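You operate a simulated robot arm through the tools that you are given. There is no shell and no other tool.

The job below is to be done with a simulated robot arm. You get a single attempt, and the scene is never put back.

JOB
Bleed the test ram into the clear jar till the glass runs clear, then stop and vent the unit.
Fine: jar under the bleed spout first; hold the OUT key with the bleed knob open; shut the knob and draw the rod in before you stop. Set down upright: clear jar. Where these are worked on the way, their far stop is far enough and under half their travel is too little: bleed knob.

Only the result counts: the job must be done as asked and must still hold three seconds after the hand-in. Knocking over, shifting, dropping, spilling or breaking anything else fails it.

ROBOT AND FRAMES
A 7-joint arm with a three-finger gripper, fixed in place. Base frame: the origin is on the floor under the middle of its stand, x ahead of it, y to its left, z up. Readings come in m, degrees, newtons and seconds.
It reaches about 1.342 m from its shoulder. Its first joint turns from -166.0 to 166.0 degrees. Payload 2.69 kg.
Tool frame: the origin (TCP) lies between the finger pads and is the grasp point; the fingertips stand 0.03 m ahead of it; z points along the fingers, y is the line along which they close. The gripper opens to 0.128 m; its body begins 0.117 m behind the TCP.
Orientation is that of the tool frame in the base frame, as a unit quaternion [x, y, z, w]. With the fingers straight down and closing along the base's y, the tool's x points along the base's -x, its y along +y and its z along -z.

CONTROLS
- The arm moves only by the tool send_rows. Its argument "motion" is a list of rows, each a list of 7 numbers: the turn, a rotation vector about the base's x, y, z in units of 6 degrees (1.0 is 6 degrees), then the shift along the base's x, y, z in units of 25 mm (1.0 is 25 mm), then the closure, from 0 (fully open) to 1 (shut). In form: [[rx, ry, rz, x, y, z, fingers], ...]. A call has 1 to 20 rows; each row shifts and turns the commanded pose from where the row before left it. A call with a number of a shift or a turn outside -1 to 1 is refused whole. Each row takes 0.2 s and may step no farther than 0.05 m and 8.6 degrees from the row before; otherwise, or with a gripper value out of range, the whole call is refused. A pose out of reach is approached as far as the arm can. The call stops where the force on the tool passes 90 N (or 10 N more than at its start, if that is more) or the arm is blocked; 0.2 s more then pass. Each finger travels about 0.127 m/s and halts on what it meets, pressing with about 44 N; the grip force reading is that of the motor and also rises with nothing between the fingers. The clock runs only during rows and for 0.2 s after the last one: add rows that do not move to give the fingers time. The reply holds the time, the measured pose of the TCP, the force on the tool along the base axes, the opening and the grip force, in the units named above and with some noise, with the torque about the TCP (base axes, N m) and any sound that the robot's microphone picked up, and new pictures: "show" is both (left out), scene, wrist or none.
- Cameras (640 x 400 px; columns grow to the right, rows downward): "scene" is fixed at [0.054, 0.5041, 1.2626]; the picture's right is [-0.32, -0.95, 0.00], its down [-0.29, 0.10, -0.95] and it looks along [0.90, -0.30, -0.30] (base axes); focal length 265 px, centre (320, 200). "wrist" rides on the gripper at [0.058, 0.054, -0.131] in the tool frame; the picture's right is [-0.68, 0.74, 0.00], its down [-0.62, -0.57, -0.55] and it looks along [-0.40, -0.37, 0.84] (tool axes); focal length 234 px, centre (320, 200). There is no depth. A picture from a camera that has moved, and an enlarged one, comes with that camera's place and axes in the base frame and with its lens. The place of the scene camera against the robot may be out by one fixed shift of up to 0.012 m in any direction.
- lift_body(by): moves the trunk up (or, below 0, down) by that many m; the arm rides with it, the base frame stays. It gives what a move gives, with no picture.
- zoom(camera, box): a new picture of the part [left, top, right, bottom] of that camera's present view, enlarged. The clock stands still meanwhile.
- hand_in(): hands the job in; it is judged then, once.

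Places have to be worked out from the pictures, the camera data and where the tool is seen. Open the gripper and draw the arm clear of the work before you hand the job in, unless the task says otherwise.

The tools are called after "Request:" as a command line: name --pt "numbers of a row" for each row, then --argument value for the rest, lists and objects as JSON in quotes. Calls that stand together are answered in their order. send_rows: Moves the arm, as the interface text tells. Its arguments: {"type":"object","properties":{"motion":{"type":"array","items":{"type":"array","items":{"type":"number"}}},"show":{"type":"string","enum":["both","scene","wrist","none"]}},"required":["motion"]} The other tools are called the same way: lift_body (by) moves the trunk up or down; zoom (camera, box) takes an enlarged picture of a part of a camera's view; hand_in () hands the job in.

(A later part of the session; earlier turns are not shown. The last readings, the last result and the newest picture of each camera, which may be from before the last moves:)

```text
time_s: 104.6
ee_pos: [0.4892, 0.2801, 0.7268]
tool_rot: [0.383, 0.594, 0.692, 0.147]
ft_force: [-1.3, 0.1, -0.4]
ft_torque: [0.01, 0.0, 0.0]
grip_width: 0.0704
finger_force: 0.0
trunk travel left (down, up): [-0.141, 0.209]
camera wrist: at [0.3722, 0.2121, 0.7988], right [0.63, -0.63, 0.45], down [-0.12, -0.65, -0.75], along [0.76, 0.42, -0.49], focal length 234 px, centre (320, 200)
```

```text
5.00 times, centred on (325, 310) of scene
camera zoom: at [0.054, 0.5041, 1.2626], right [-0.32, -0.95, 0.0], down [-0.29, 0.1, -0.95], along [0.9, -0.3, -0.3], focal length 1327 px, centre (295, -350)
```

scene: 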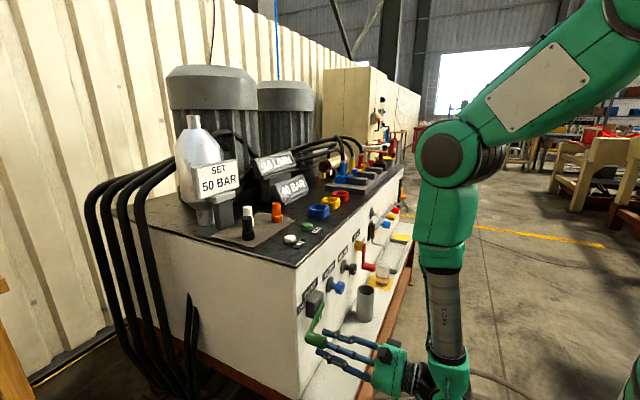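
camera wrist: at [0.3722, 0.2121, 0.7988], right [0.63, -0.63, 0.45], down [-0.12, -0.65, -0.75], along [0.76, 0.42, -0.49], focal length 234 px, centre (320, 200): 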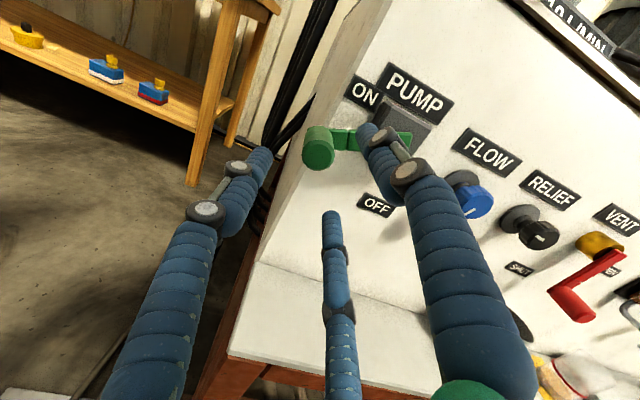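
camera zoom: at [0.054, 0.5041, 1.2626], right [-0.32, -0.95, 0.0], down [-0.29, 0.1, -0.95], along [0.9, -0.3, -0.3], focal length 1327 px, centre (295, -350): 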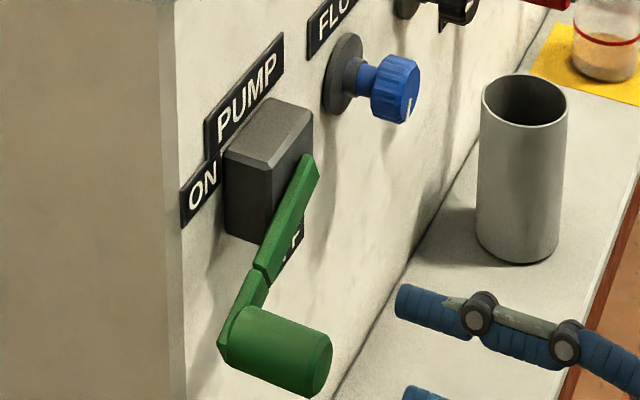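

Centred on the handle again within 2 mm. I go in and close to a snug 34 mm cage this time, which it cannot slip out of.

Request:
send_rows --pt "0 0 0 0.85 0.85 -0.06 0.45" --pt "0 0 0 0.87 0.87 0 0.45" --pt "0 0 0 0 0 0 0.6" --pt "0 0 0 0 0 0 0.74" --pt "0 0 0 0 0 0 0.74" --pt "0 0 0 0 0 0 0.74" --show "wrist"

Request:
zoom --camera "wrist" --box '[200, 60, 460, 260]'

Request:
zoom --camera "scene" --box '[280, 270, 370, 350]'

```text
time_s: 106.0
ee_pos: [0.5323, 0.3214, 0.7245]
tool_rot: [0.384, 0.594, 0.692, 0.148]
ft_force: [0.0, 0.2, -0.5]
ft_torque: [0.0, -0.01, -0.05]
grip_width: 0.0331
finger_force: 0.4
trunk travel left (down, up): [-0.141, 0.209]
camera wrist: at [0.4154, 0.2537, 0.7954], right [0.63, -0.63, 0.45], down [-0.12, -0.65, -0.75], along [0.76, 0.42, -0.49], focal length 234 px, centre (320, 200)
```

wrist: 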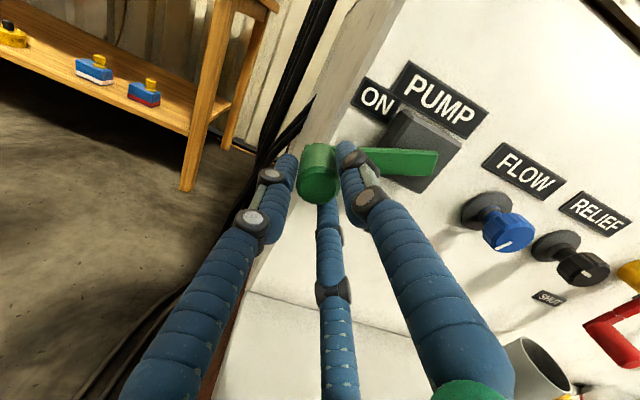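

```text
2.00 times, centred on (330, 160) of wrist
camera zoom: at [0.4154, 0.2537, 0.7954], right [0.63, -0.63, 0.45], down [-0.12, -0.65, -0.75], along [0.76, 0.42, -0.49], focal length 468 px, centre (300, 280)
```

zoom: 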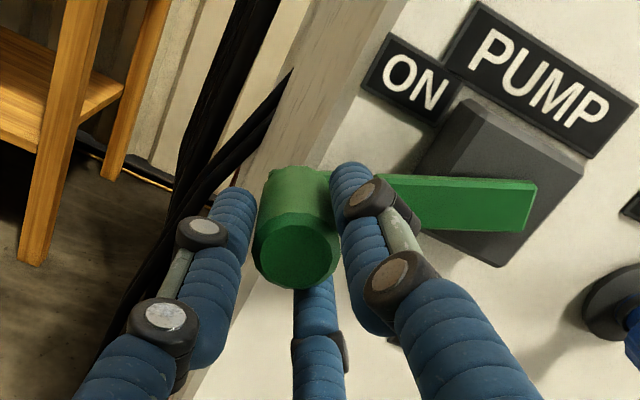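

```text
5.00 times, centred on (325, 310) of scene
camera zoom: at [0.054, 0.5041, 1.2626], right [-0.32, -0.95, 0.0], down [-0.29, 0.1, -0.95], along [0.9, -0.3, -0.3], focal length 1327 px, centre (295, -350)
```

zoom: 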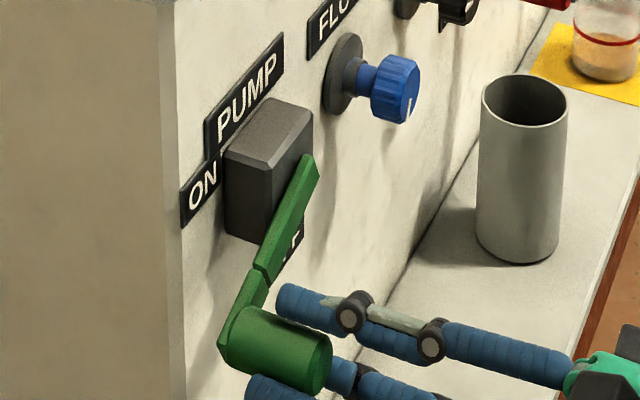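

The handle is held snugly with almost no side load. I follow the arc in four small steps and check.

Request:
send_rows --pt "0 0 0 0.159 -0.159 -0.395 0.74" --pt "0 0 0 0.197 -0.197 -0.358 0.74" --pt "0 0 0 0.23 -0.23 -0.316 0.74" --pt "0 0 0 0.258 -0.258 -0.268 0.74" --pt "0 0 0 0 0 0 0.74" --show "wrist"

Request:
zoom --camera "scene" --box '[280, 270, 370, 350]'

Request:
zoom --camera "wrist" --box '[200, 60, 460, 260]'

```text
time_s: 107.2
ee_pos: [0.5512, 0.301, 0.6925]
tool_rot: [0.384, 0.595, 0.691, 0.146]
ft_force: [-11.0, 7.4, -14.5]
ft_torque: [-0.52, 0.09, 0.49]
grip_width: 0.0436
finger_force: 7.6
trunk travel left (down, up): [-0.141, 0.209]
camera wrist: at [0.4338, 0.2325, 0.7627], right [0.64, -0.63, 0.45], down [-0.12, -0.65, -0.75], along [0.76, 0.42, -0.49], focal length 234 px, centre (320, 200)
```

wrist: 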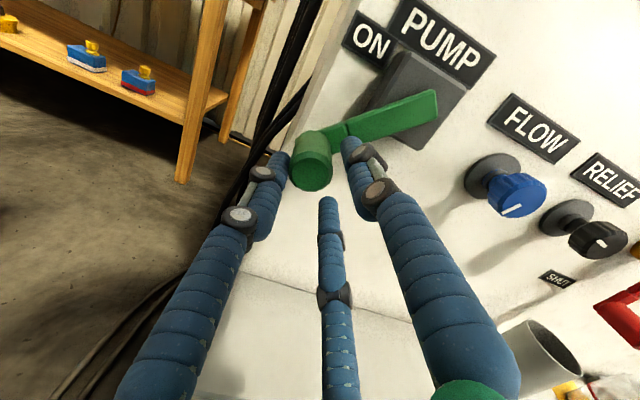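

```text
5.00 times, centred on (325, 310) of scene
camera zoom: at [0.054, 0.5041, 1.2626], right [-0.32, -0.95, 0.0], down [-0.29, 0.1, -0.95], along [0.9, -0.3, -0.3], focal length 1327 px, centre (295, -350)
```

zoom: 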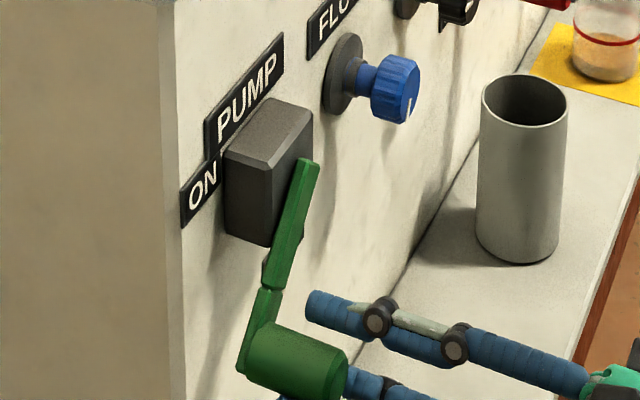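

```text
2.00 times, centred on (330, 160) of wrist
camera zoom: at [0.4338, 0.2325, 0.7627], right [0.64, -0.63, 0.45], down [-0.12, -0.65, -0.75], along [0.76, 0.42, -0.49], focal length 468 px, centre (300, 280)
```

zoom: 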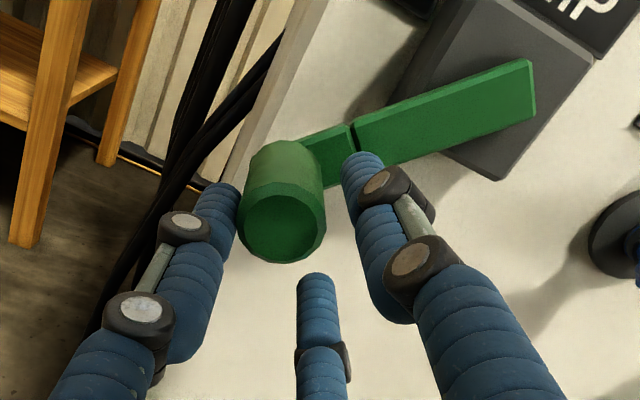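

The lever is at about 50° but lags, pushing the fingers apart to 44 mm because they were only lightly held. I grip firmly so the handle re-centres, then continue.

Request:
send_rows --pt "0 0 0 -0.08 0.08 0.06 0.8" --pt "0 0 0 0 0 0 0.9" --pt "0 0 0 0 0 0 0.95" --pt "0 0 0 0 0 0 0.95" --show "wrist"

Request:
zoom --camera "wrist" --box '[200, 60, 460, 260]'

```text
time_s: 108.2
ee_pos: [0.5486, 0.3044, 0.6908]
tool_rot: [0.384, 0.597, 0.69, 0.145]
ft_force: [-30.6, 34.3, -43.3]
ft_torque: [-1.37, 0.05, 1.51]
grip_width: 0.0351
finger_force: 45.2
trunk travel left (down, up): [-0.141, 0.209]
camera wrist: at [0.4313, 0.2355, 0.7631], right [0.64, -0.63, 0.45], down [-0.12, -0.66, -0.74], along [0.76, 0.42, -0.5], focal length 234 px, centre (320, 200)
```

wrist: 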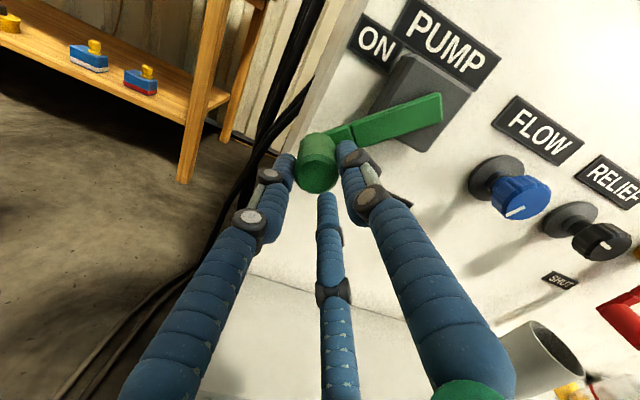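

```text
2.00 times, centred on (330, 160) of wrist
camera zoom: at [0.4313, 0.2355, 0.7631], right [0.64, -0.63, 0.45], down [-0.12, -0.66, -0.74], along [0.76, 0.42, -0.5], focal length 468 px, centre (300, 280)
```

zoom: 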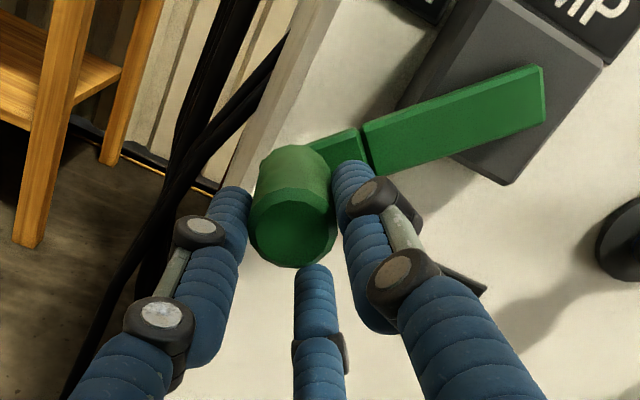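

The side force (63 N, radially outward) shows the arm is longer than I took it: refitting the points gives pivot a≈0.229, z≈0.7605 and radius ≈0.089. I correct onto that circle and continue in small steps, rotating the wrist with the lever.

Request:
send_rows --pt "0 0 0 0.02 -0.02 -0.164 0.88" --pt "-0.7 -0.7 0 0.221 -0.221 -0.204 0.88" --pt "0 0 0 0 0 0 0.88" --show "wrist"

Request:
zoom --camera "wrist" --box '[200, 60, 460, 260]'

```text
time_s: 109.0
ee_pos: [0.5554, 0.2949, 0.6831]
tool_rot: [0.354, 0.613, 0.682, 0.183]
ft_force: [-30.6, 1.9, -30.8]
ft_torque: [-1.0, 0.18, 0.89]
grip_width: 0.0351
finger_force: 44.9
trunk travel left (down, up): [-0.141, 0.209]
camera wrist: at [0.4332, 0.2334, 0.7506], right [0.6, -0.59, 0.54], down [-0.07, -0.71, -0.7], along [0.8, 0.38, -0.46], focal length 234 px, centre (320, 200)
```

wrist: 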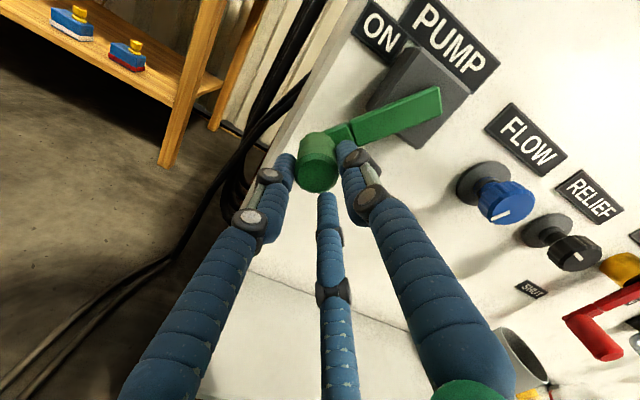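

```text
2.00 times, centred on (330, 160) of wrist
camera zoom: at [0.4332, 0.2334, 0.7506], right [0.6, -0.59, 0.54], down [-0.07, -0.71, -0.7], along [0.8, 0.38, -0.46], focal length 468 px, centre (300, 280)
```

zoom: 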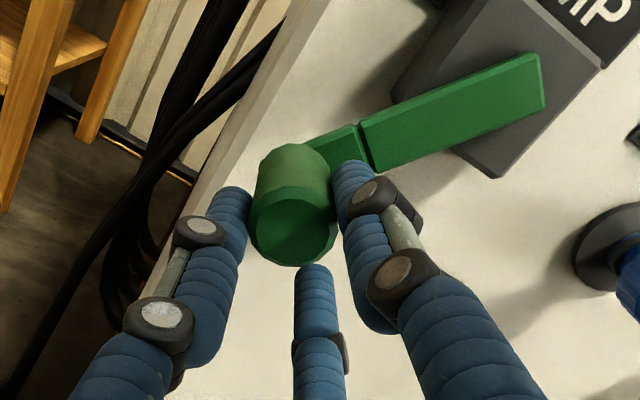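

The side load is smaller but the handle sits between two fingers, off-centre. I'll open slightly, re-centre on the handle, and roll the wrist so one finger stands right behind it in the push direction.

Request:
send_rows --pt "0 0 0 0 0 0 0.7" --pt "0 0 0 0 0 0 0.55" --pt "0 0 0 -0.15 0.15 0.17 0.55" --pt "0.83 0.83 0 0 0 0 0.55" --pt "0.83 0.83 0 0 0 0 0.55" --pt "0.83 0.83 0 0 0 0 0.55" --pt "0.83 0.83 0 0 0 0 0.55" --pt "0.83 0.83 0 0 0 0 0.55" --pt "0.83 0.83 0 0 0 0 0.55" --pt "0.83 0.83 0 0 0 0 0.55" --pt "0 0 0 0 0 0 0.55" --show "wrist"

Request:
zoom --camera "wrist" --box '[200, 60, 460, 260]'

Request:
zoom --camera "scene" --box '[280, 270, 370, 350]'

```text
time_s: 111.4
ee_pos: [0.5531, 0.3002, 0.6888]
tool_rot: [0.576, 0.409, 0.697, -0.119]
ft_force: [0.0, 0.3, -1.0]
ft_torque: [0.0, -0.01, 0.0]
grip_width: 0.0575
finger_force: 0.0
trunk travel left (down, up): [-0.141, 0.209]
camera wrist: at [0.4772, 0.1915, 0.7648], right [0.68, -0.68, -0.29], down [-0.56, -0.22, -0.8], along [0.48, 0.7, -0.52], focal length 234 px, centre (320, 200)
```

wrist: 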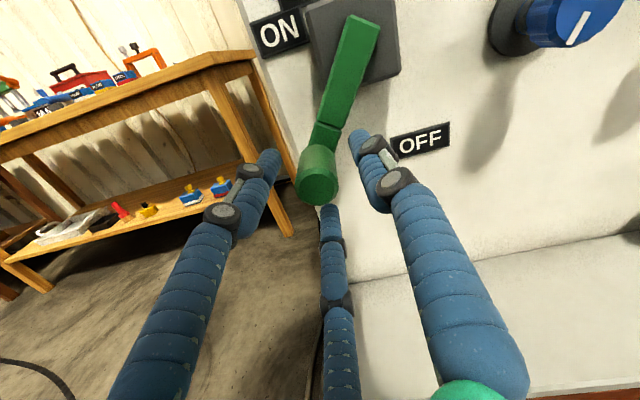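

```text
2.00 times, centred on (330, 160) of wrist
camera zoom: at [0.4772, 0.1915, 0.7648], right [0.68, -0.68, -0.29], down [-0.56, -0.22, -0.8], along [0.48, 0.7, -0.52], focal length 468 px, centre (300, 280)
```

zoom: 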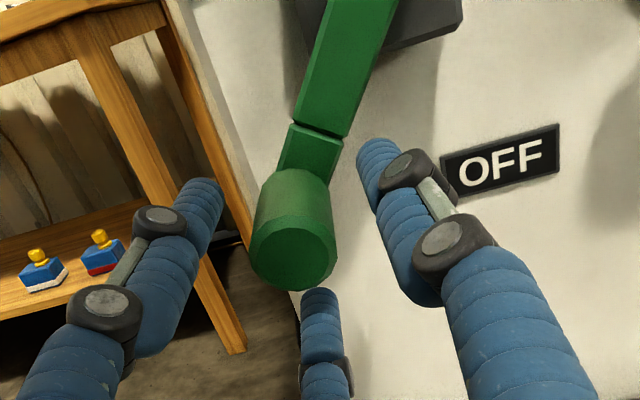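

```text
5.00 times, centred on (325, 310) of scene
camera zoom: at [0.054, 0.5041, 1.2626], right [-0.32, -0.95, 0.0], down [-0.29, 0.1, -0.95], along [0.9, -0.3, -0.3], focal length 1327 px, centre (295, -350)
```

zoom: 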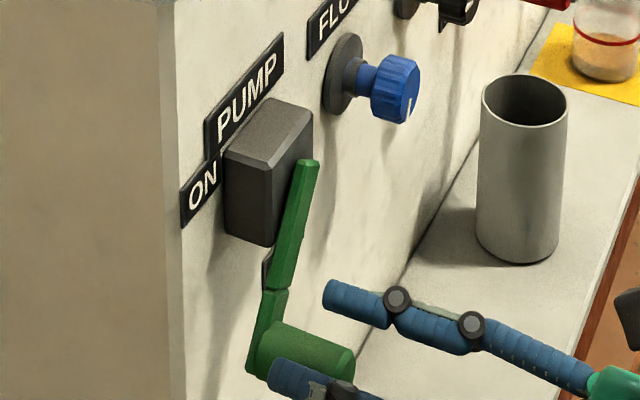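

Now one finger stands right behind the handle, the others ahead of it, and TCP is within 3 mm of the handle centre. I close firmly and check the load.

Request:
send_rows --pt "0 0 0 -0.04 0.04 0.06 0.65" --pt "0 0 0 0 0 0 0.8" --pt "0 0 0 0 0 0 0.88" --pt "0 0 0 0 0 0 0.88" --show "wrist"

Request:
zoom --camera "wrist" --box '[200, 60, 460, 260]'

```text
time_s: 112.4
ee_pos: [0.5518, 0.3011, 0.691]
tool_rot: [0.575, 0.41, 0.698, -0.119]
ft_force: [-0.1, 2.4, -2.3]
ft_torque: [-0.05, 0.05, 0.0]
grip_width: 0.0297
finger_force: 10.8
trunk travel left (down, up): [-0.141, 0.209]
camera wrist: at [0.4758, 0.1923, 0.7663], right [0.68, -0.68, -0.29], down [-0.56, -0.22, -0.8], along [0.48, 0.7, -0.52], focal length 234 px, centre (320, 200)
```

wrist: 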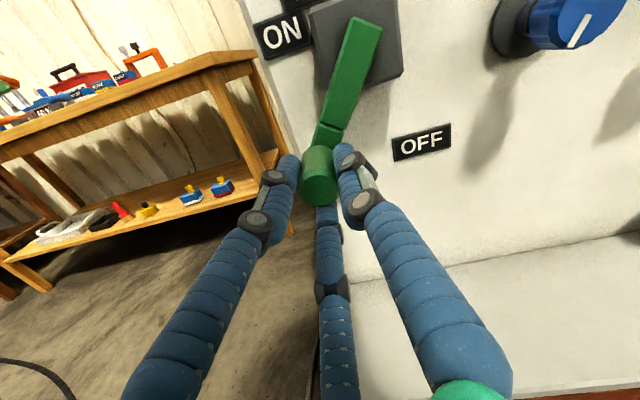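

```text
2.00 times, centred on (330, 160) of wrist
camera zoom: at [0.4758, 0.1923, 0.7663], right [0.68, -0.68, -0.29], down [-0.56, -0.22, -0.8], along [0.48, 0.7, -0.52], focal length 468 px, centre (300, 280)
```

zoom: 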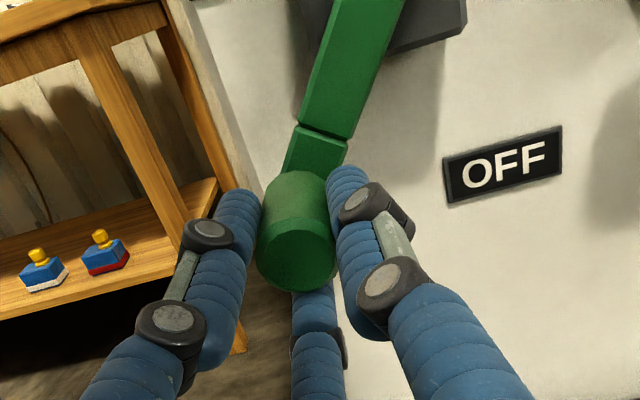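

Grip is centred at 29.7 mm with almost no side load. I move along the arc (about 18°) with matching wrist rotation, then check.

Request:
send_rows --pt "-0.707 -0.707 0 0.208 -0.208 -0.182 0.9" --pt "-0.707 -0.707 0 0.222 -0.222 -0.15 0.9" --pt "-0.707 -0.707 0 0.232 -0.232 -0.117 0.9" --pt "0 0 0 0 0 0 0.9" --show "wrist"

Request:
zoom --camera "wrist" --box '[200, 60, 460, 260]'

```text
time_s: 113.4
ee_pos: [0.5677, 0.286, 0.6792]
tool_rot: [0.505, 0.495, 0.707, -0.009]
ft_force: [-1.8, 4.6, -12.9]
ft_torque: [-0.21, 0.25, 0.05]
grip_width: 0.0289
finger_force: 45.5
trunk travel left (down, up): [-0.141, 0.209]
camera wrist: at [0.4744, 0.1938, 0.7585], right [0.71, -0.71, 0.02], down [-0.37, -0.4, -0.84], along [0.6, 0.58, -0.55], focal length 234 px, centre (320, 200)
```

wrist: 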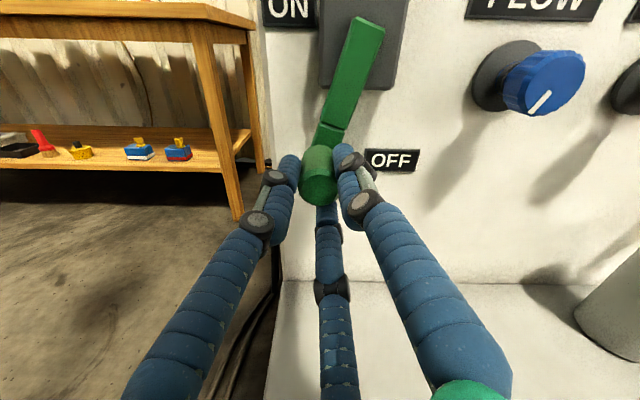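

```text
2.00 times, centred on (330, 160) of wrist
camera zoom: at [0.4744, 0.1938, 0.7585], right [0.71, -0.71, 0.02], down [-0.37, -0.4, -0.84], along [0.6, 0.58, -0.55], focal length 468 px, centre (300, 280)
```

zoom: 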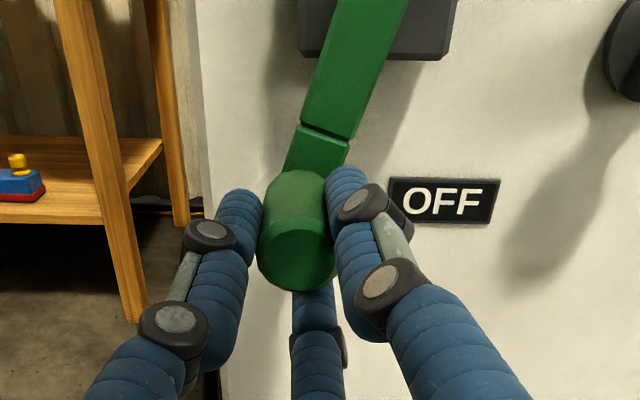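

Works smoothly: the lever is about 73° round with only 13 N of load. I continue to straight down.

Request:
send_rows --pt "-0.707 -0.707 0 0.239 -0.239 -0.112 0.9" --pt "-0.707 -0.707 0 0.244 -0.244 -0.056 0.9" --pt "-0.707 -0.707 0 0.246 -0.246 -0.01 0.9" --pt "0 0 0 0 0 0 0.9" --show "both"

Request:
zoom --camera "wrist" --box '[200, 60, 460, 260]'

Request:
zoom --camera "scene" --box '[220, 130, 370, 350]'

```text
time_s: 114.4
ee_pos: [0.5859, 0.267, 0.675]
tool_rot: [0.421, 0.568, 0.7, 0.102]
ft_force: [-11.0, 15.6, -4.5]
ft_torque: [0.05, 0.12, 0.65]
grip_width: 0.029
finger_force: 44.7
trunk travel left (down, up): [-0.141, 0.209]
camera wrist: at [0.4758, 0.1922, 0.75], right [0.67, -0.66, 0.33], down [-0.19, -0.58, -0.79], along [0.72, 0.47, -0.52], focal length 234 px, centre (320, 200)
```

scene: 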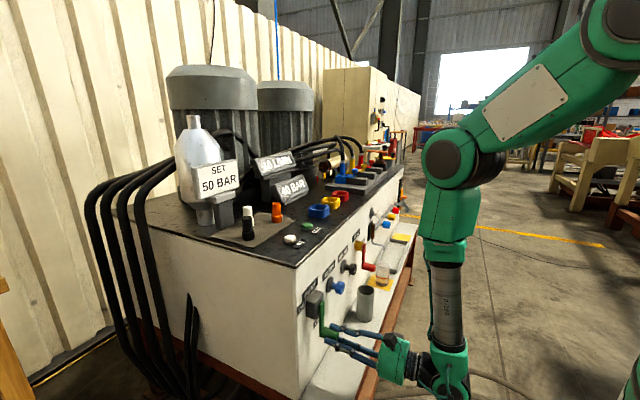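
wrist: 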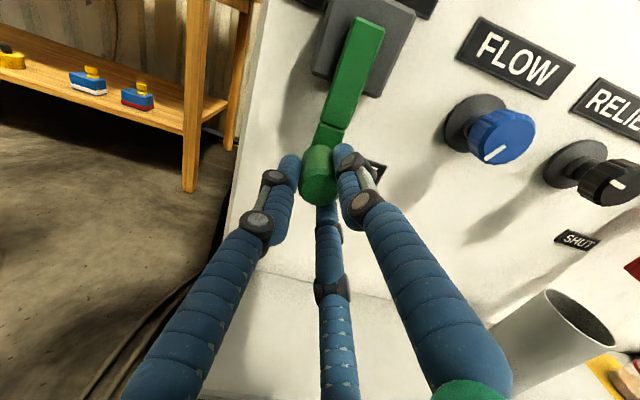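

```text
2.00 times, centred on (330, 160) of wrist
camera zoom: at [0.4758, 0.1922, 0.75], right [0.67, -0.66, 0.33], down [-0.19, -0.58, -0.79], along [0.72, 0.47, -0.52], focal length 468 px, centre (300, 280)
```

zoom: 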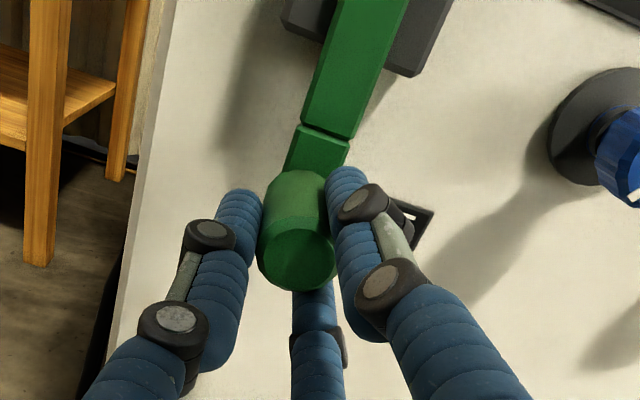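

```text
1.82 times, centred on (295, 240) of scene
camera zoom: at [0.054, 0.5041, 1.2626], right [-0.32, -0.95, 0.0], down [-0.29, 0.1, -0.95], along [0.9, -0.3, -0.3], focal length 483 px, centre (366, 127)
```

zoom: 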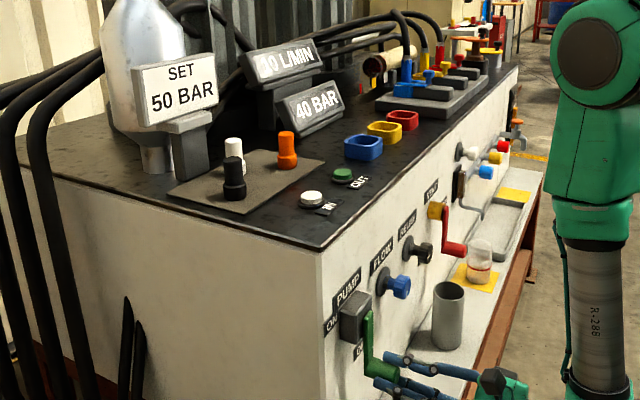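

The lever arm is now vertical (pointing down, OFF side). I push slightly further to make sure it is on its stop.

Request:
send_rows --pt "-0.5 -0.5 0 0.17 -0.17 0.005 0.9" --pt "-0.5 -0.5 0 0.17 -0.17 0.015 0.9" --pt "0 0 0 0 0 0 0.9" --show "both"

Request:
zoom --camera "wrist" --box '[200, 60, 460, 260]'

Request:
zoom --camera "scene" --box '[220, 130, 370, 350]'

```text
time_s: 115.2
ee_pos: [0.5925, 0.258, 0.6756]
tool_rot: [0.377, 0.599, 0.69, 0.152]
ft_force: [-39.3, 35.9, 12.7]
ft_torque: [0.69, 0.07, 1.68]
grip_width: 0.0468
finger_force: 25.9
trunk travel left (down, up): [-0.141, 0.209]
camera wrist: at [0.4751, 0.1916, 0.746], right [0.63, -0.62, 0.47], down [-0.11, -0.66, -0.74], along [0.77, 0.42, -0.49], focal length 234 px, centre (320, 200)
```

scene: 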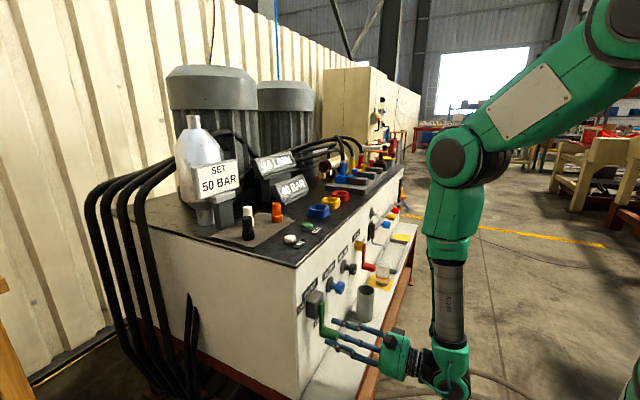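
wrist: 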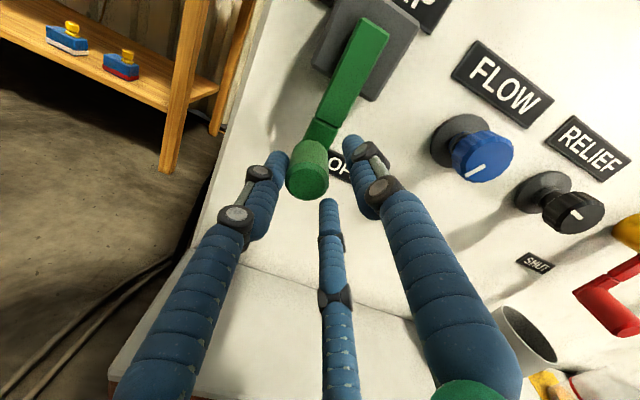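

```text
2.00 times, centred on (330, 160) of wrist
camera zoom: at [0.4751, 0.1916, 0.746], right [0.63, -0.62, 0.47], down [-0.11, -0.66, -0.74], along [0.77, 0.42, -0.49], focal length 468 px, centre (300, 280)
```

zoom: 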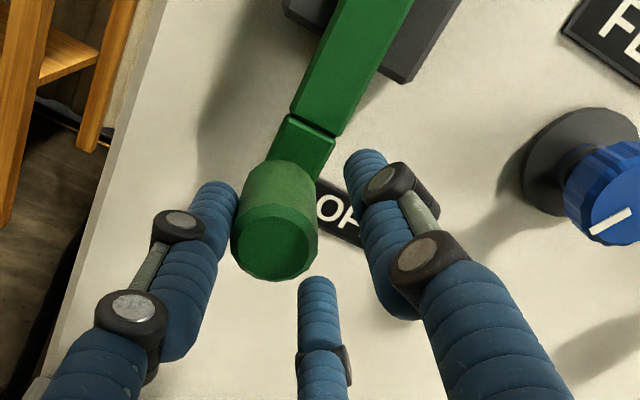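

```text
1.82 times, centred on (295, 240) of scene
camera zoom: at [0.054, 0.5041, 1.2626], right [-0.32, -0.95, 0.0], down [-0.29, 0.1, -0.95], along [0.9, -0.3, -0.3], focal length 483 px, centre (366, 127)
```

zoom: 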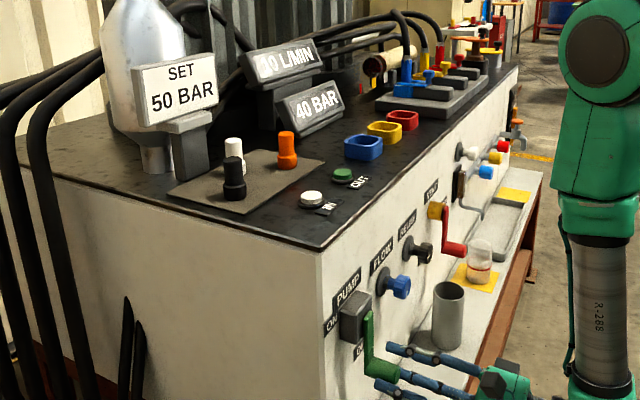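

53 N of push with the lever not moving further: it is on the OFF stop. I open and back away, then check that it stays there.

Request:
send_rows --pt "0 0 0 -0.2 0.2 0 0.7" --pt "0 0 0 0 0 0 0.5" --pt "0 0 0 0 0 0 0.4" --pt "0 0 0 -0.5 -0.5 0 0.4" --pt "0 0 0 -0.8 -0.8 0 0.4" --pt "0 0 0 -1 -1 0 0.4" --pt "0 0 0 -1 -1 0 0.4" --pt "0 0 0 -1 -1 0 0.4" --show "both"

Request:
zoom --camera "scene" --box '[240, 140, 400, 340]'

Request:
zoom --camera "wrist" --box '[240, 20, 640, 280]'

```text
time_s: 117.0
ee_pos: [0.4824, 0.157, 0.6761]
tool_rot: [0.378, 0.598, 0.69, 0.155]
ft_force: [0.0, 0.2, 0.3]
ft_torque: [0.02, -0.02, 0.01]
grip_width: 0.0768
finger_force: 0.1
trunk travel left (down, up): [-0.141, 0.209]
camera wrist: at [0.3648, 0.0895, 0.7465], right [0.63, -0.62, 0.47], down [-0.11, -0.66, -0.74], along [0.77, 0.41, -0.49], focal length 234 px, centre (320, 200)
```

scene: 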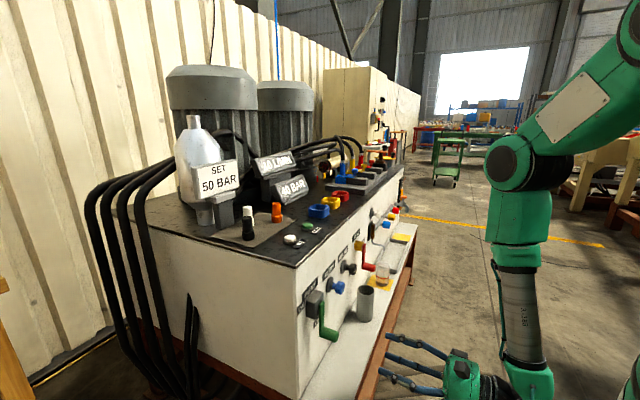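
wrist: 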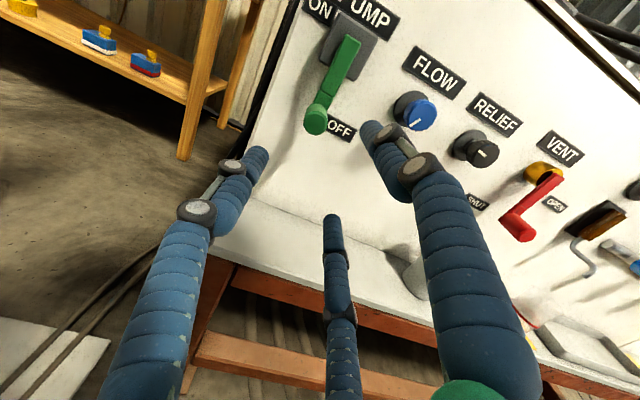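

```text
2.00 times, centred on (320, 240) of scene
camera zoom: at [0.054, 0.5041, 1.2626], right [-0.32, -0.95, 0.0], down [-0.29, 0.1, -0.95], along [0.9, -0.3, -0.3], focal length 531 px, centre (320, 120)
```

zoom: 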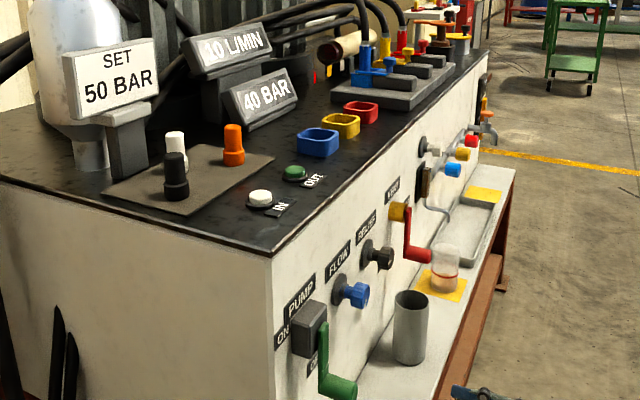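

```text
1.54 times, centred on (440, 150) of wrist
camera zoom: at [0.3648, 0.0895, 0.7465], right [0.63, -0.62, 0.47], down [-0.11, -0.66, -0.74], along [0.77, 0.41, -0.49], focal length 360 px, centre (135, 277)
```

zoom: 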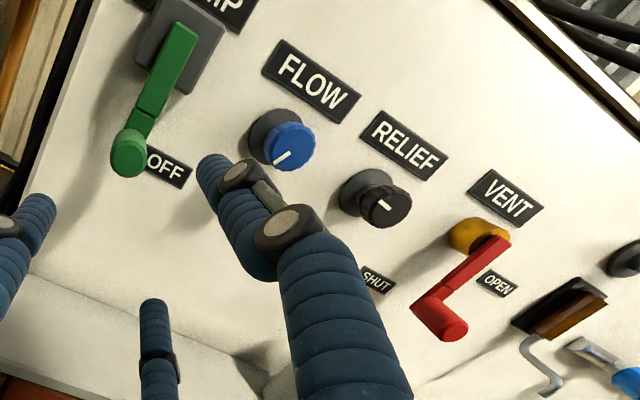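

The pump lever points down at OFF. I check the displays closely, then go for the VENT lever.

Request:
zoom --camera "scene" --box '[240, 140, 320, 210]'

Request:
zoom --camera "scene" --box '[350, 225, 400, 285]'

```text
5.71 times, centred on (280, 175) of scene
camera zoom: at [0.054, 0.5041, 1.2626], right [-0.32, -0.95, 0.0], down [-0.29, 0.1, -0.95], along [0.9, -0.3, -0.3], focal length 1517 px, centre (549, 343)
```

zoom: 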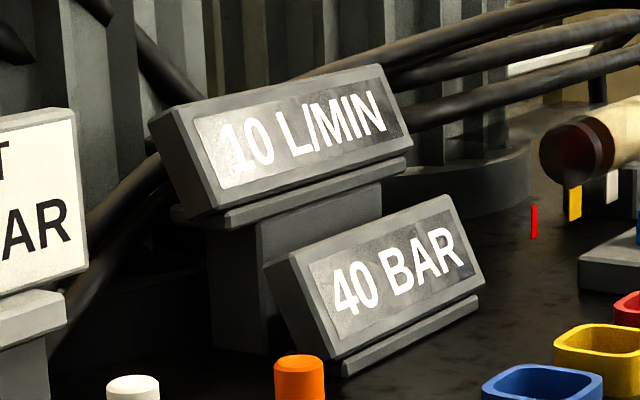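

```text
6.67 times, centred on (375, 255) of scene
camera zoom: at [0.054, 0.5041, 1.2626], right [-0.32, -0.95, 0.0], down [-0.29, 0.1, -0.95], along [0.9, -0.3, -0.3], focal length 1769 px, centre (-47, -167)
```

zoom: 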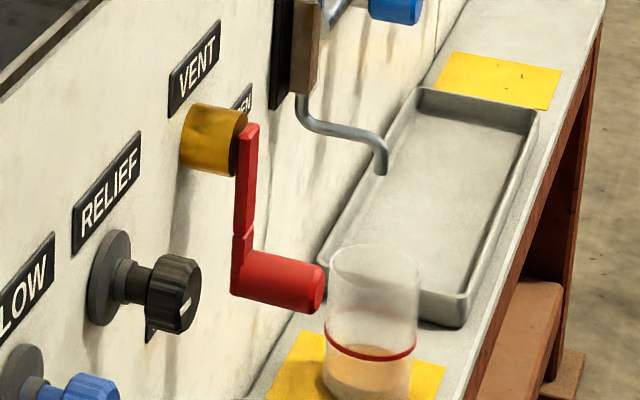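

The displays show unchanged text, probably only the set values. I move along to the VENT lever (hub near a≈0.60) and take a closer fix on its handle.

Request:
send_rows --pt "0 0 0 0.5 -0.5 0.8 0.4" --pt "0 0 0 1 -1 0.5 0.4" --pt "0 0 0 1 -1 0 0.4" --pt "0 0 0 1 -1 0 0.4" --pt "0 0 0 1 -1 0 0.4" --pt "0 0 0 1 -1 0 0.4" --pt "0 0 0 1 -1 0 0.4" --pt "0 0 0 1 -1 0 0.4" --pt "0 0 0 1 -1 0 0.4" --pt "0 0 0 1 -1 0 0.4" --pt "0 0 0 1 -1 0 0.4" --pt "0 0 0 0 0 0 0.4" --show "both"

Request:
zoom --camera "wrist" --box '[200, 20, 460, 220]'

```text
time_s: 119.6
ee_pos: [0.7445, -0.1087, 0.708]
tool_rot: [0.377, 0.598, 0.69, 0.154]
ft_force: [-0.3, 0.8, -0.2]
ft_torque: [0.03, -0.01, -0.01]
grip_width: 0.0766
finger_force: 0.0
trunk travel left (down, up): [-0.141, 0.209]
camera wrist: at [0.6263, -0.1751, 0.7789], right [0.63, -0.62, 0.46], down [-0.11, -0.66, -0.74], along [0.77, 0.41, -0.49], focal length 234 px, centre (320, 200)
```

scene: 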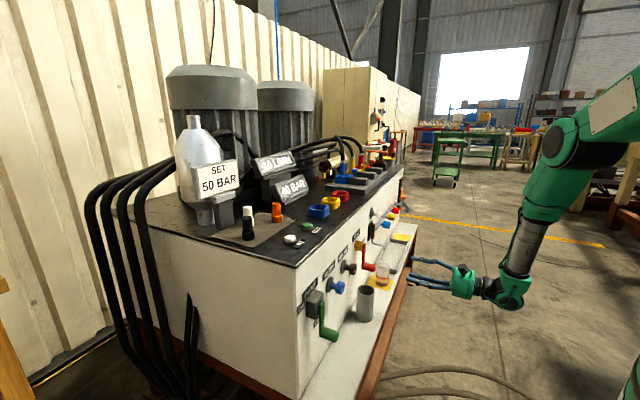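
wrist: 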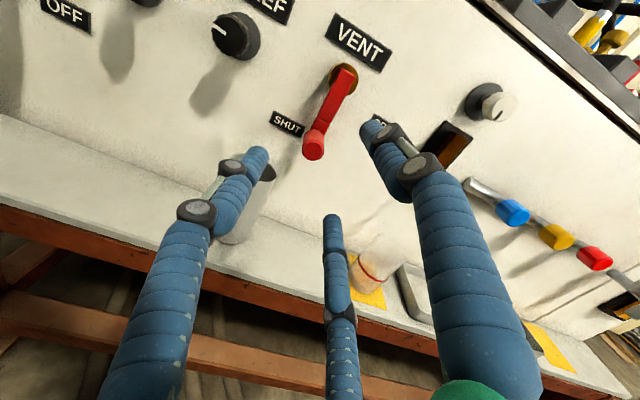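

```text
2.00 times, centred on (330, 120) of wrist
camera zoom: at [0.6263, -0.1751, 0.7789], right [0.63, -0.62, 0.46], down [-0.11, -0.66, -0.74], along [0.77, 0.41, -0.49], focal length 468 px, centre (300, 360)
```

zoom: 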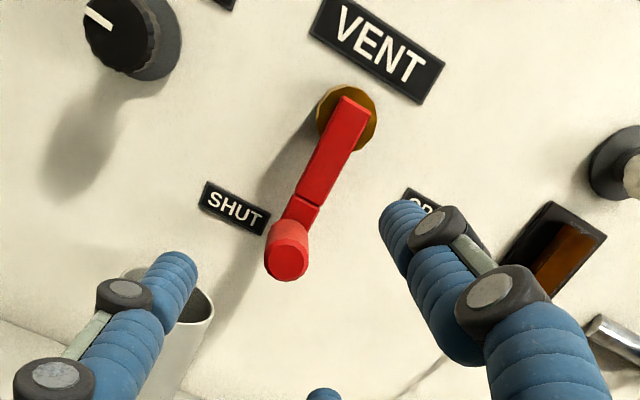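

VENT handle end fixes at a≈0.613, b≈0.611, z≈0.674, pivot ≈(0.611, 0.759). I line up with the handle, roll the wrist so a finger is behind it for the push to the right, and approach.

Request:
send_rows --pt "0.87 0.87 0 0.14 -0.14 -0.7 0.4" --pt "0.87 0.87 0 0.135 -0.135 -0.66 0.4" --pt "0.87 0.87 0 0 0 0 0.4" --pt "0.87 0.87 0 0 0 0 0.4" --pt "0 0 0 0.9 0.9 0 0.45" --pt "0 0 0 0.9 0.9 0 0.45" --pt "0 0 0 0.9 0.9 0 0.45" --pt "0 0 0 0 0 0 0.45" --show "both"

Request:
zoom --camera "wrist" --box '[200, 60, 460, 260]'

Request:
zoom --camera "scene" --box '[330, 220, 420, 310]'

```text
time_s: 121.4
ee_pos: [0.8198, -0.0471, 0.6743]
tool_rot: [0.517, 0.482, 0.707, -0.028]
ft_force: [-0.8, -0.5, 0.3]
ft_torque: [0.0, -0.03, 0.0]
grip_width: 0.0707
finger_force: 0.0
trunk travel left (down, up): [-0.141, 0.209]
camera wrist: at [0.7297, -0.1416, 0.7529], right [0.71, -0.71, -0.03], down [-0.41, -0.37, -0.84], along [0.58, 0.61, -0.55], focal length 234 px, centre (320, 200)
```

scene: 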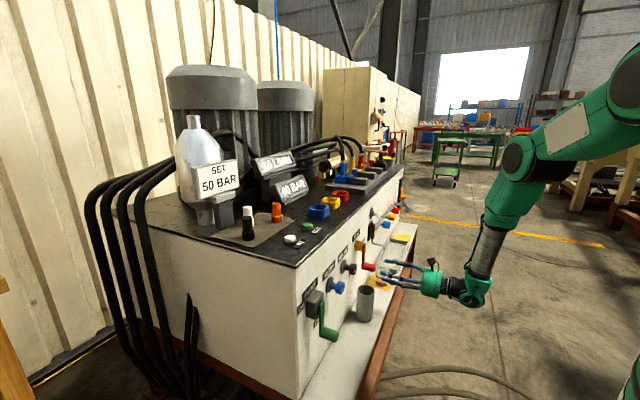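
wrist: 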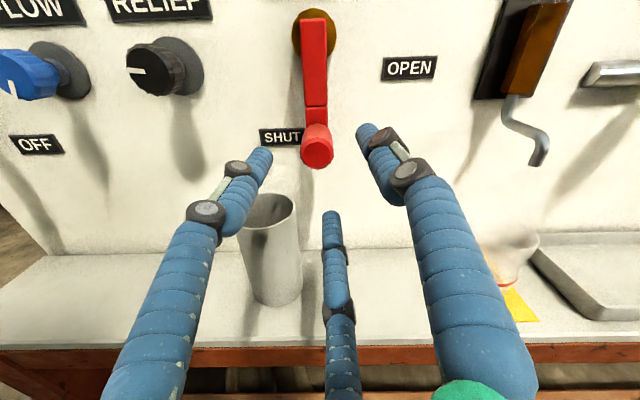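

```text
2.00 times, centred on (330, 160) of wrist
camera zoom: at [0.7297, -0.1416, 0.7529], right [0.71, -0.71, -0.03], down [-0.41, -0.37, -0.84], along [0.58, 0.61, -0.55], focal length 468 px, centre (300, 280)
```

zoom: 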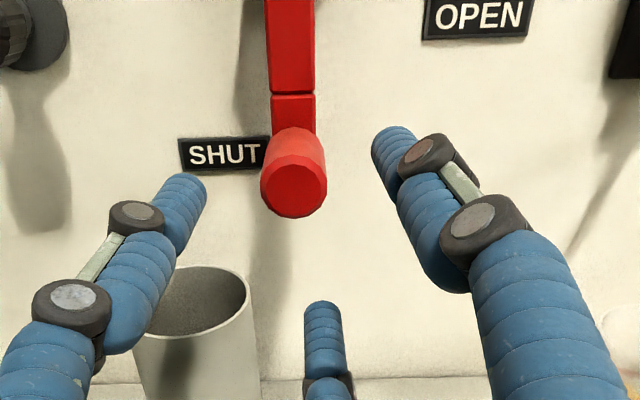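

```text
4.44 times, centred on (375, 265) of scene
camera zoom: at [0.054, 0.5041, 1.2626], right [-0.32, -0.95, 0.0], down [-0.29, 0.1, -0.95], along [0.9, -0.3, -0.3], focal length 1180 px, centre (76, -89)
```

zoom: 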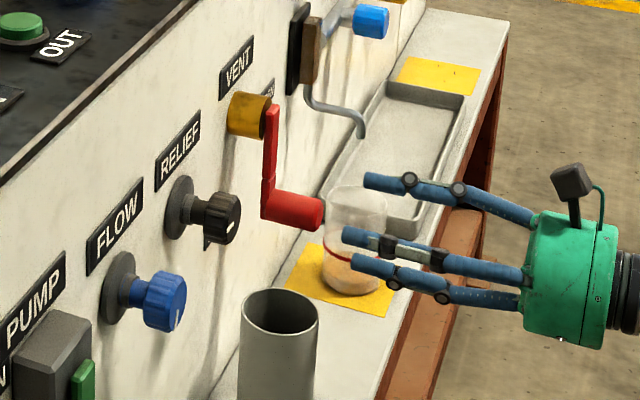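

The handle is at a≈0.611, z≈0.673, straight below the hub. I slide the fingers over it and close.

Request:
send_rows --pt "0 0 0 0.77 0.88 -0.04 0.45" --pt "0 0 0 0.83 0.83 0 0.45" --pt "0 0 0 0 0 0 0.6" --pt "0 0 0 0 0 0 0.75" --pt "0 0 0 0 0 0 0.85" --pt "0 0 0 0 0 0 0.88" --pt "0 0 0 0 0 0 0.88" --show "wrist"

Request:
zoom --camera "wrist" --box '[200, 60, 460, 260]'

Request:
zoom --camera "scene" --box '[330, 220, 420, 310]'

```text
time_s: 123.0
ee_pos: [0.8607, -0.0042, 0.674]
tool_rot: [0.517, 0.481, 0.707, -0.026]
ft_force: [2.1, 3.0, 3.9]
ft_torque: [0.0, -0.01, -0.02]
grip_width: 0.0301
finger_force: 44.7
trunk travel left (down, up): [-0.141, 0.209]
camera wrist: at [0.7701, -0.0984, 0.7527], right [0.71, -0.71, -0.03], down [-0.4, -0.37, -0.84], along [0.58, 0.61, -0.55], focal length 234 px, centre (320, 200)
```

wrist: 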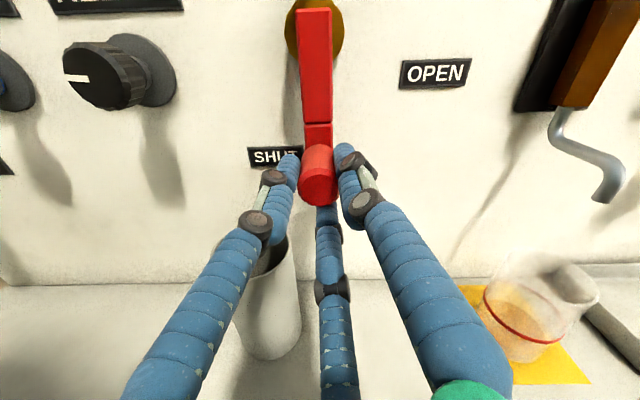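

```text
2.00 times, centred on (330, 160) of wrist
camera zoom: at [0.7701, -0.0984, 0.7527], right [0.71, -0.71, -0.03], down [-0.4, -0.37, -0.84], along [0.58, 0.61, -0.55], focal length 468 px, centre (300, 280)
```

zoom: 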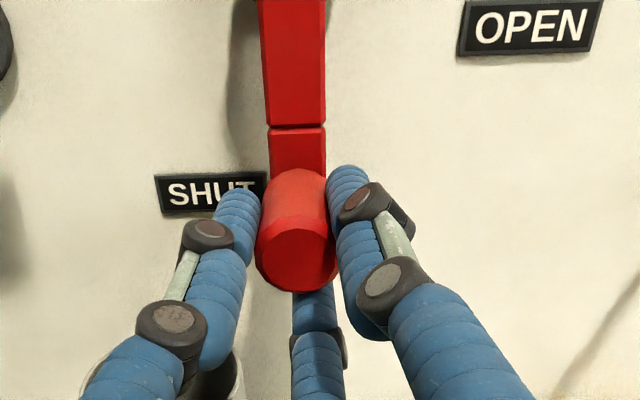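

```text
4.44 times, centred on (375, 265) of scene
camera zoom: at [0.054, 0.5041, 1.2626], right [-0.32, -0.95, 0.0], down [-0.29, 0.1, -0.95], along [0.9, -0.3, -0.3], focal length 1180 px, centre (76, -89)
```

zoom: 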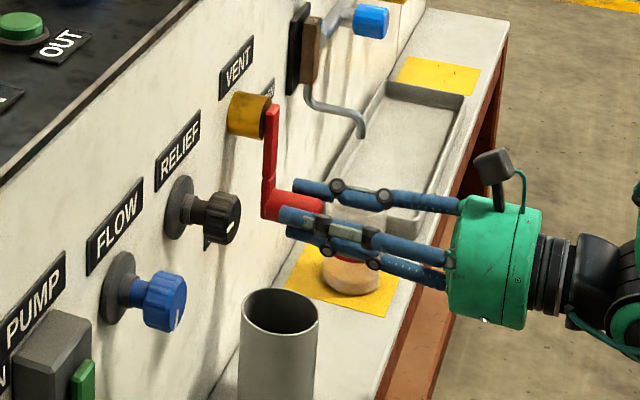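

Gripped cleanly (30 mm, ~5 N side load). I move along the arc to the right in 6° steps, starting with four.

Request:
send_rows --pt "-0.707 -0.707 0 0.251 -0.251 0.019 0.9" --pt "-0.707 -0.707 0 0.249 -0.249 0.056 0.9" --pt "-0.707 -0.707 0 0.243 -0.243 0.092 0.9" --pt "-0.707 -0.707 0 0.235 -0.235 0.128 0.9" --pt "0 0 0 0 0 0 0.9" --show "wrist"

Request:
zoom --camera "wrist" --box '[200, 60, 460, 260]'

```text
time_s: 124.2
ee_pos: [0.884, -0.0259, 0.6828]
tool_rot: [0.405, 0.579, 0.697, 0.12]
ft_force: [-4.5, 9.5, 14.2]
ft_torque: [0.23, -0.5, 0.34]
grip_width: 0.0292
finger_force: 45.4
trunk travel left (down, up): [-0.141, 0.209]
camera wrist: at [0.7704, -0.099, 0.7547], right [0.66, -0.65, 0.38], down [-0.16, -0.61, -0.77], along [0.74, 0.45, -0.51], focal length 234 px, centre (320, 200)
```

wrist: 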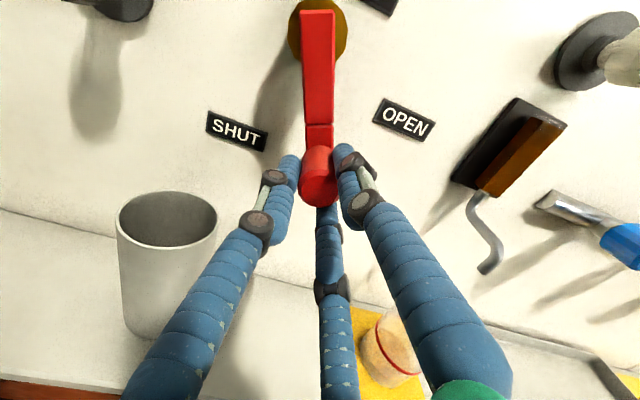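

```text
2.00 times, centred on (330, 160) of wrist
camera zoom: at [0.7704, -0.099, 0.7547], right [0.66, -0.65, 0.38], down [-0.16, -0.61, -0.77], along [0.74, 0.45, -0.51], focal length 468 px, centre (300, 280)
```

zoom: 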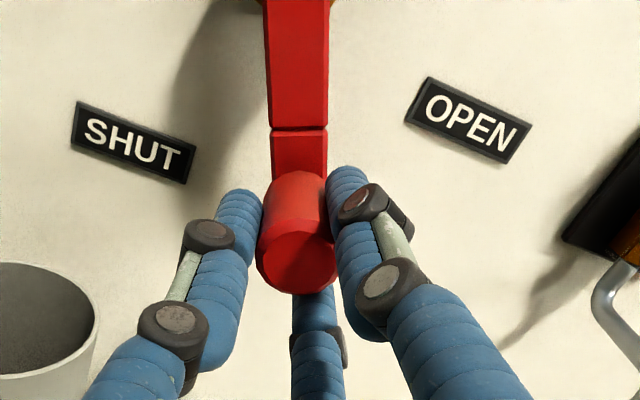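

The lever follows with a load of about 17 N. I continue six more steps.

Request:
send_rows --pt "-0.707 -0.707 0 0.224 -0.224 0.162 0.9" --pt "-0.707 -0.707 0 0.211 -0.211 0.194 0.9" --pt "-0.707 -0.707 0 0.196 -0.196 0.224 0.9" --pt "-0.707 -0.707 0 0.178 -0.178 0.252 0.9" --pt "-0.707 -0.707 0 0.158 -0.158 0.277 0.9" --pt "-0.707 -0.707 0 0.137 -0.137 0.299 0.9" --pt "0 0 0 0 0 0 0.9" --show "wrist"

Request:
zoom --camera "wrist" --box '[200, 60, 460, 260]'

```text
time_s: 125.8
ee_pos: [0.9109, -0.0554, 0.7148]
tool_rot: [0.207, 0.677, 0.625, 0.33]
ft_force: [-5.3, 15.7, 10.7]
ft_torque: [0.29, -0.19, 0.37]
grip_width: 0.029
finger_force: 45.5
trunk travel left (down, up): [-0.141, 0.209]
camera wrist: at [0.7716, -0.1001, 0.7578], right [0.37, -0.37, 0.85], down [0.12, -0.89, -0.44], along [0.92, 0.26, -0.29], focal length 234 px, centre (320, 200)
```

wrist: 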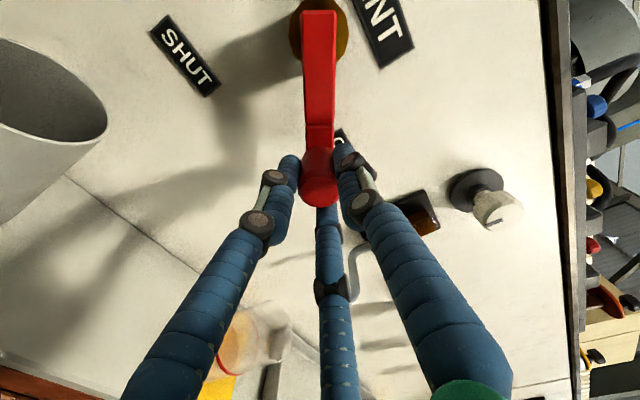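

```text
2.00 times, centred on (330, 160) of wrist
camera zoom: at [0.7716, -0.1001, 0.7578], right [0.37, -0.37, 0.85], down [0.12, -0.89, -0.44], along [0.92, 0.26, -0.29], focal length 468 px, centre (300, 280)
```

zoom: 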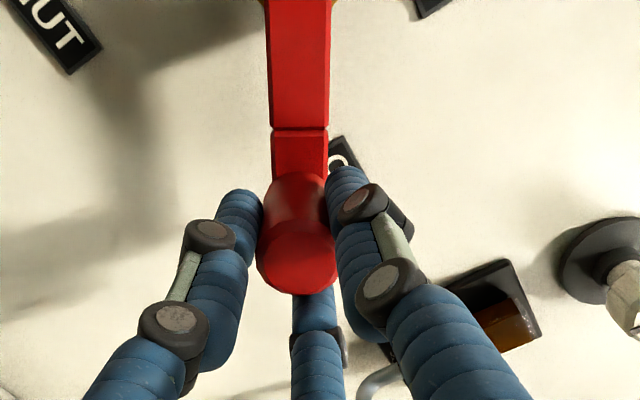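

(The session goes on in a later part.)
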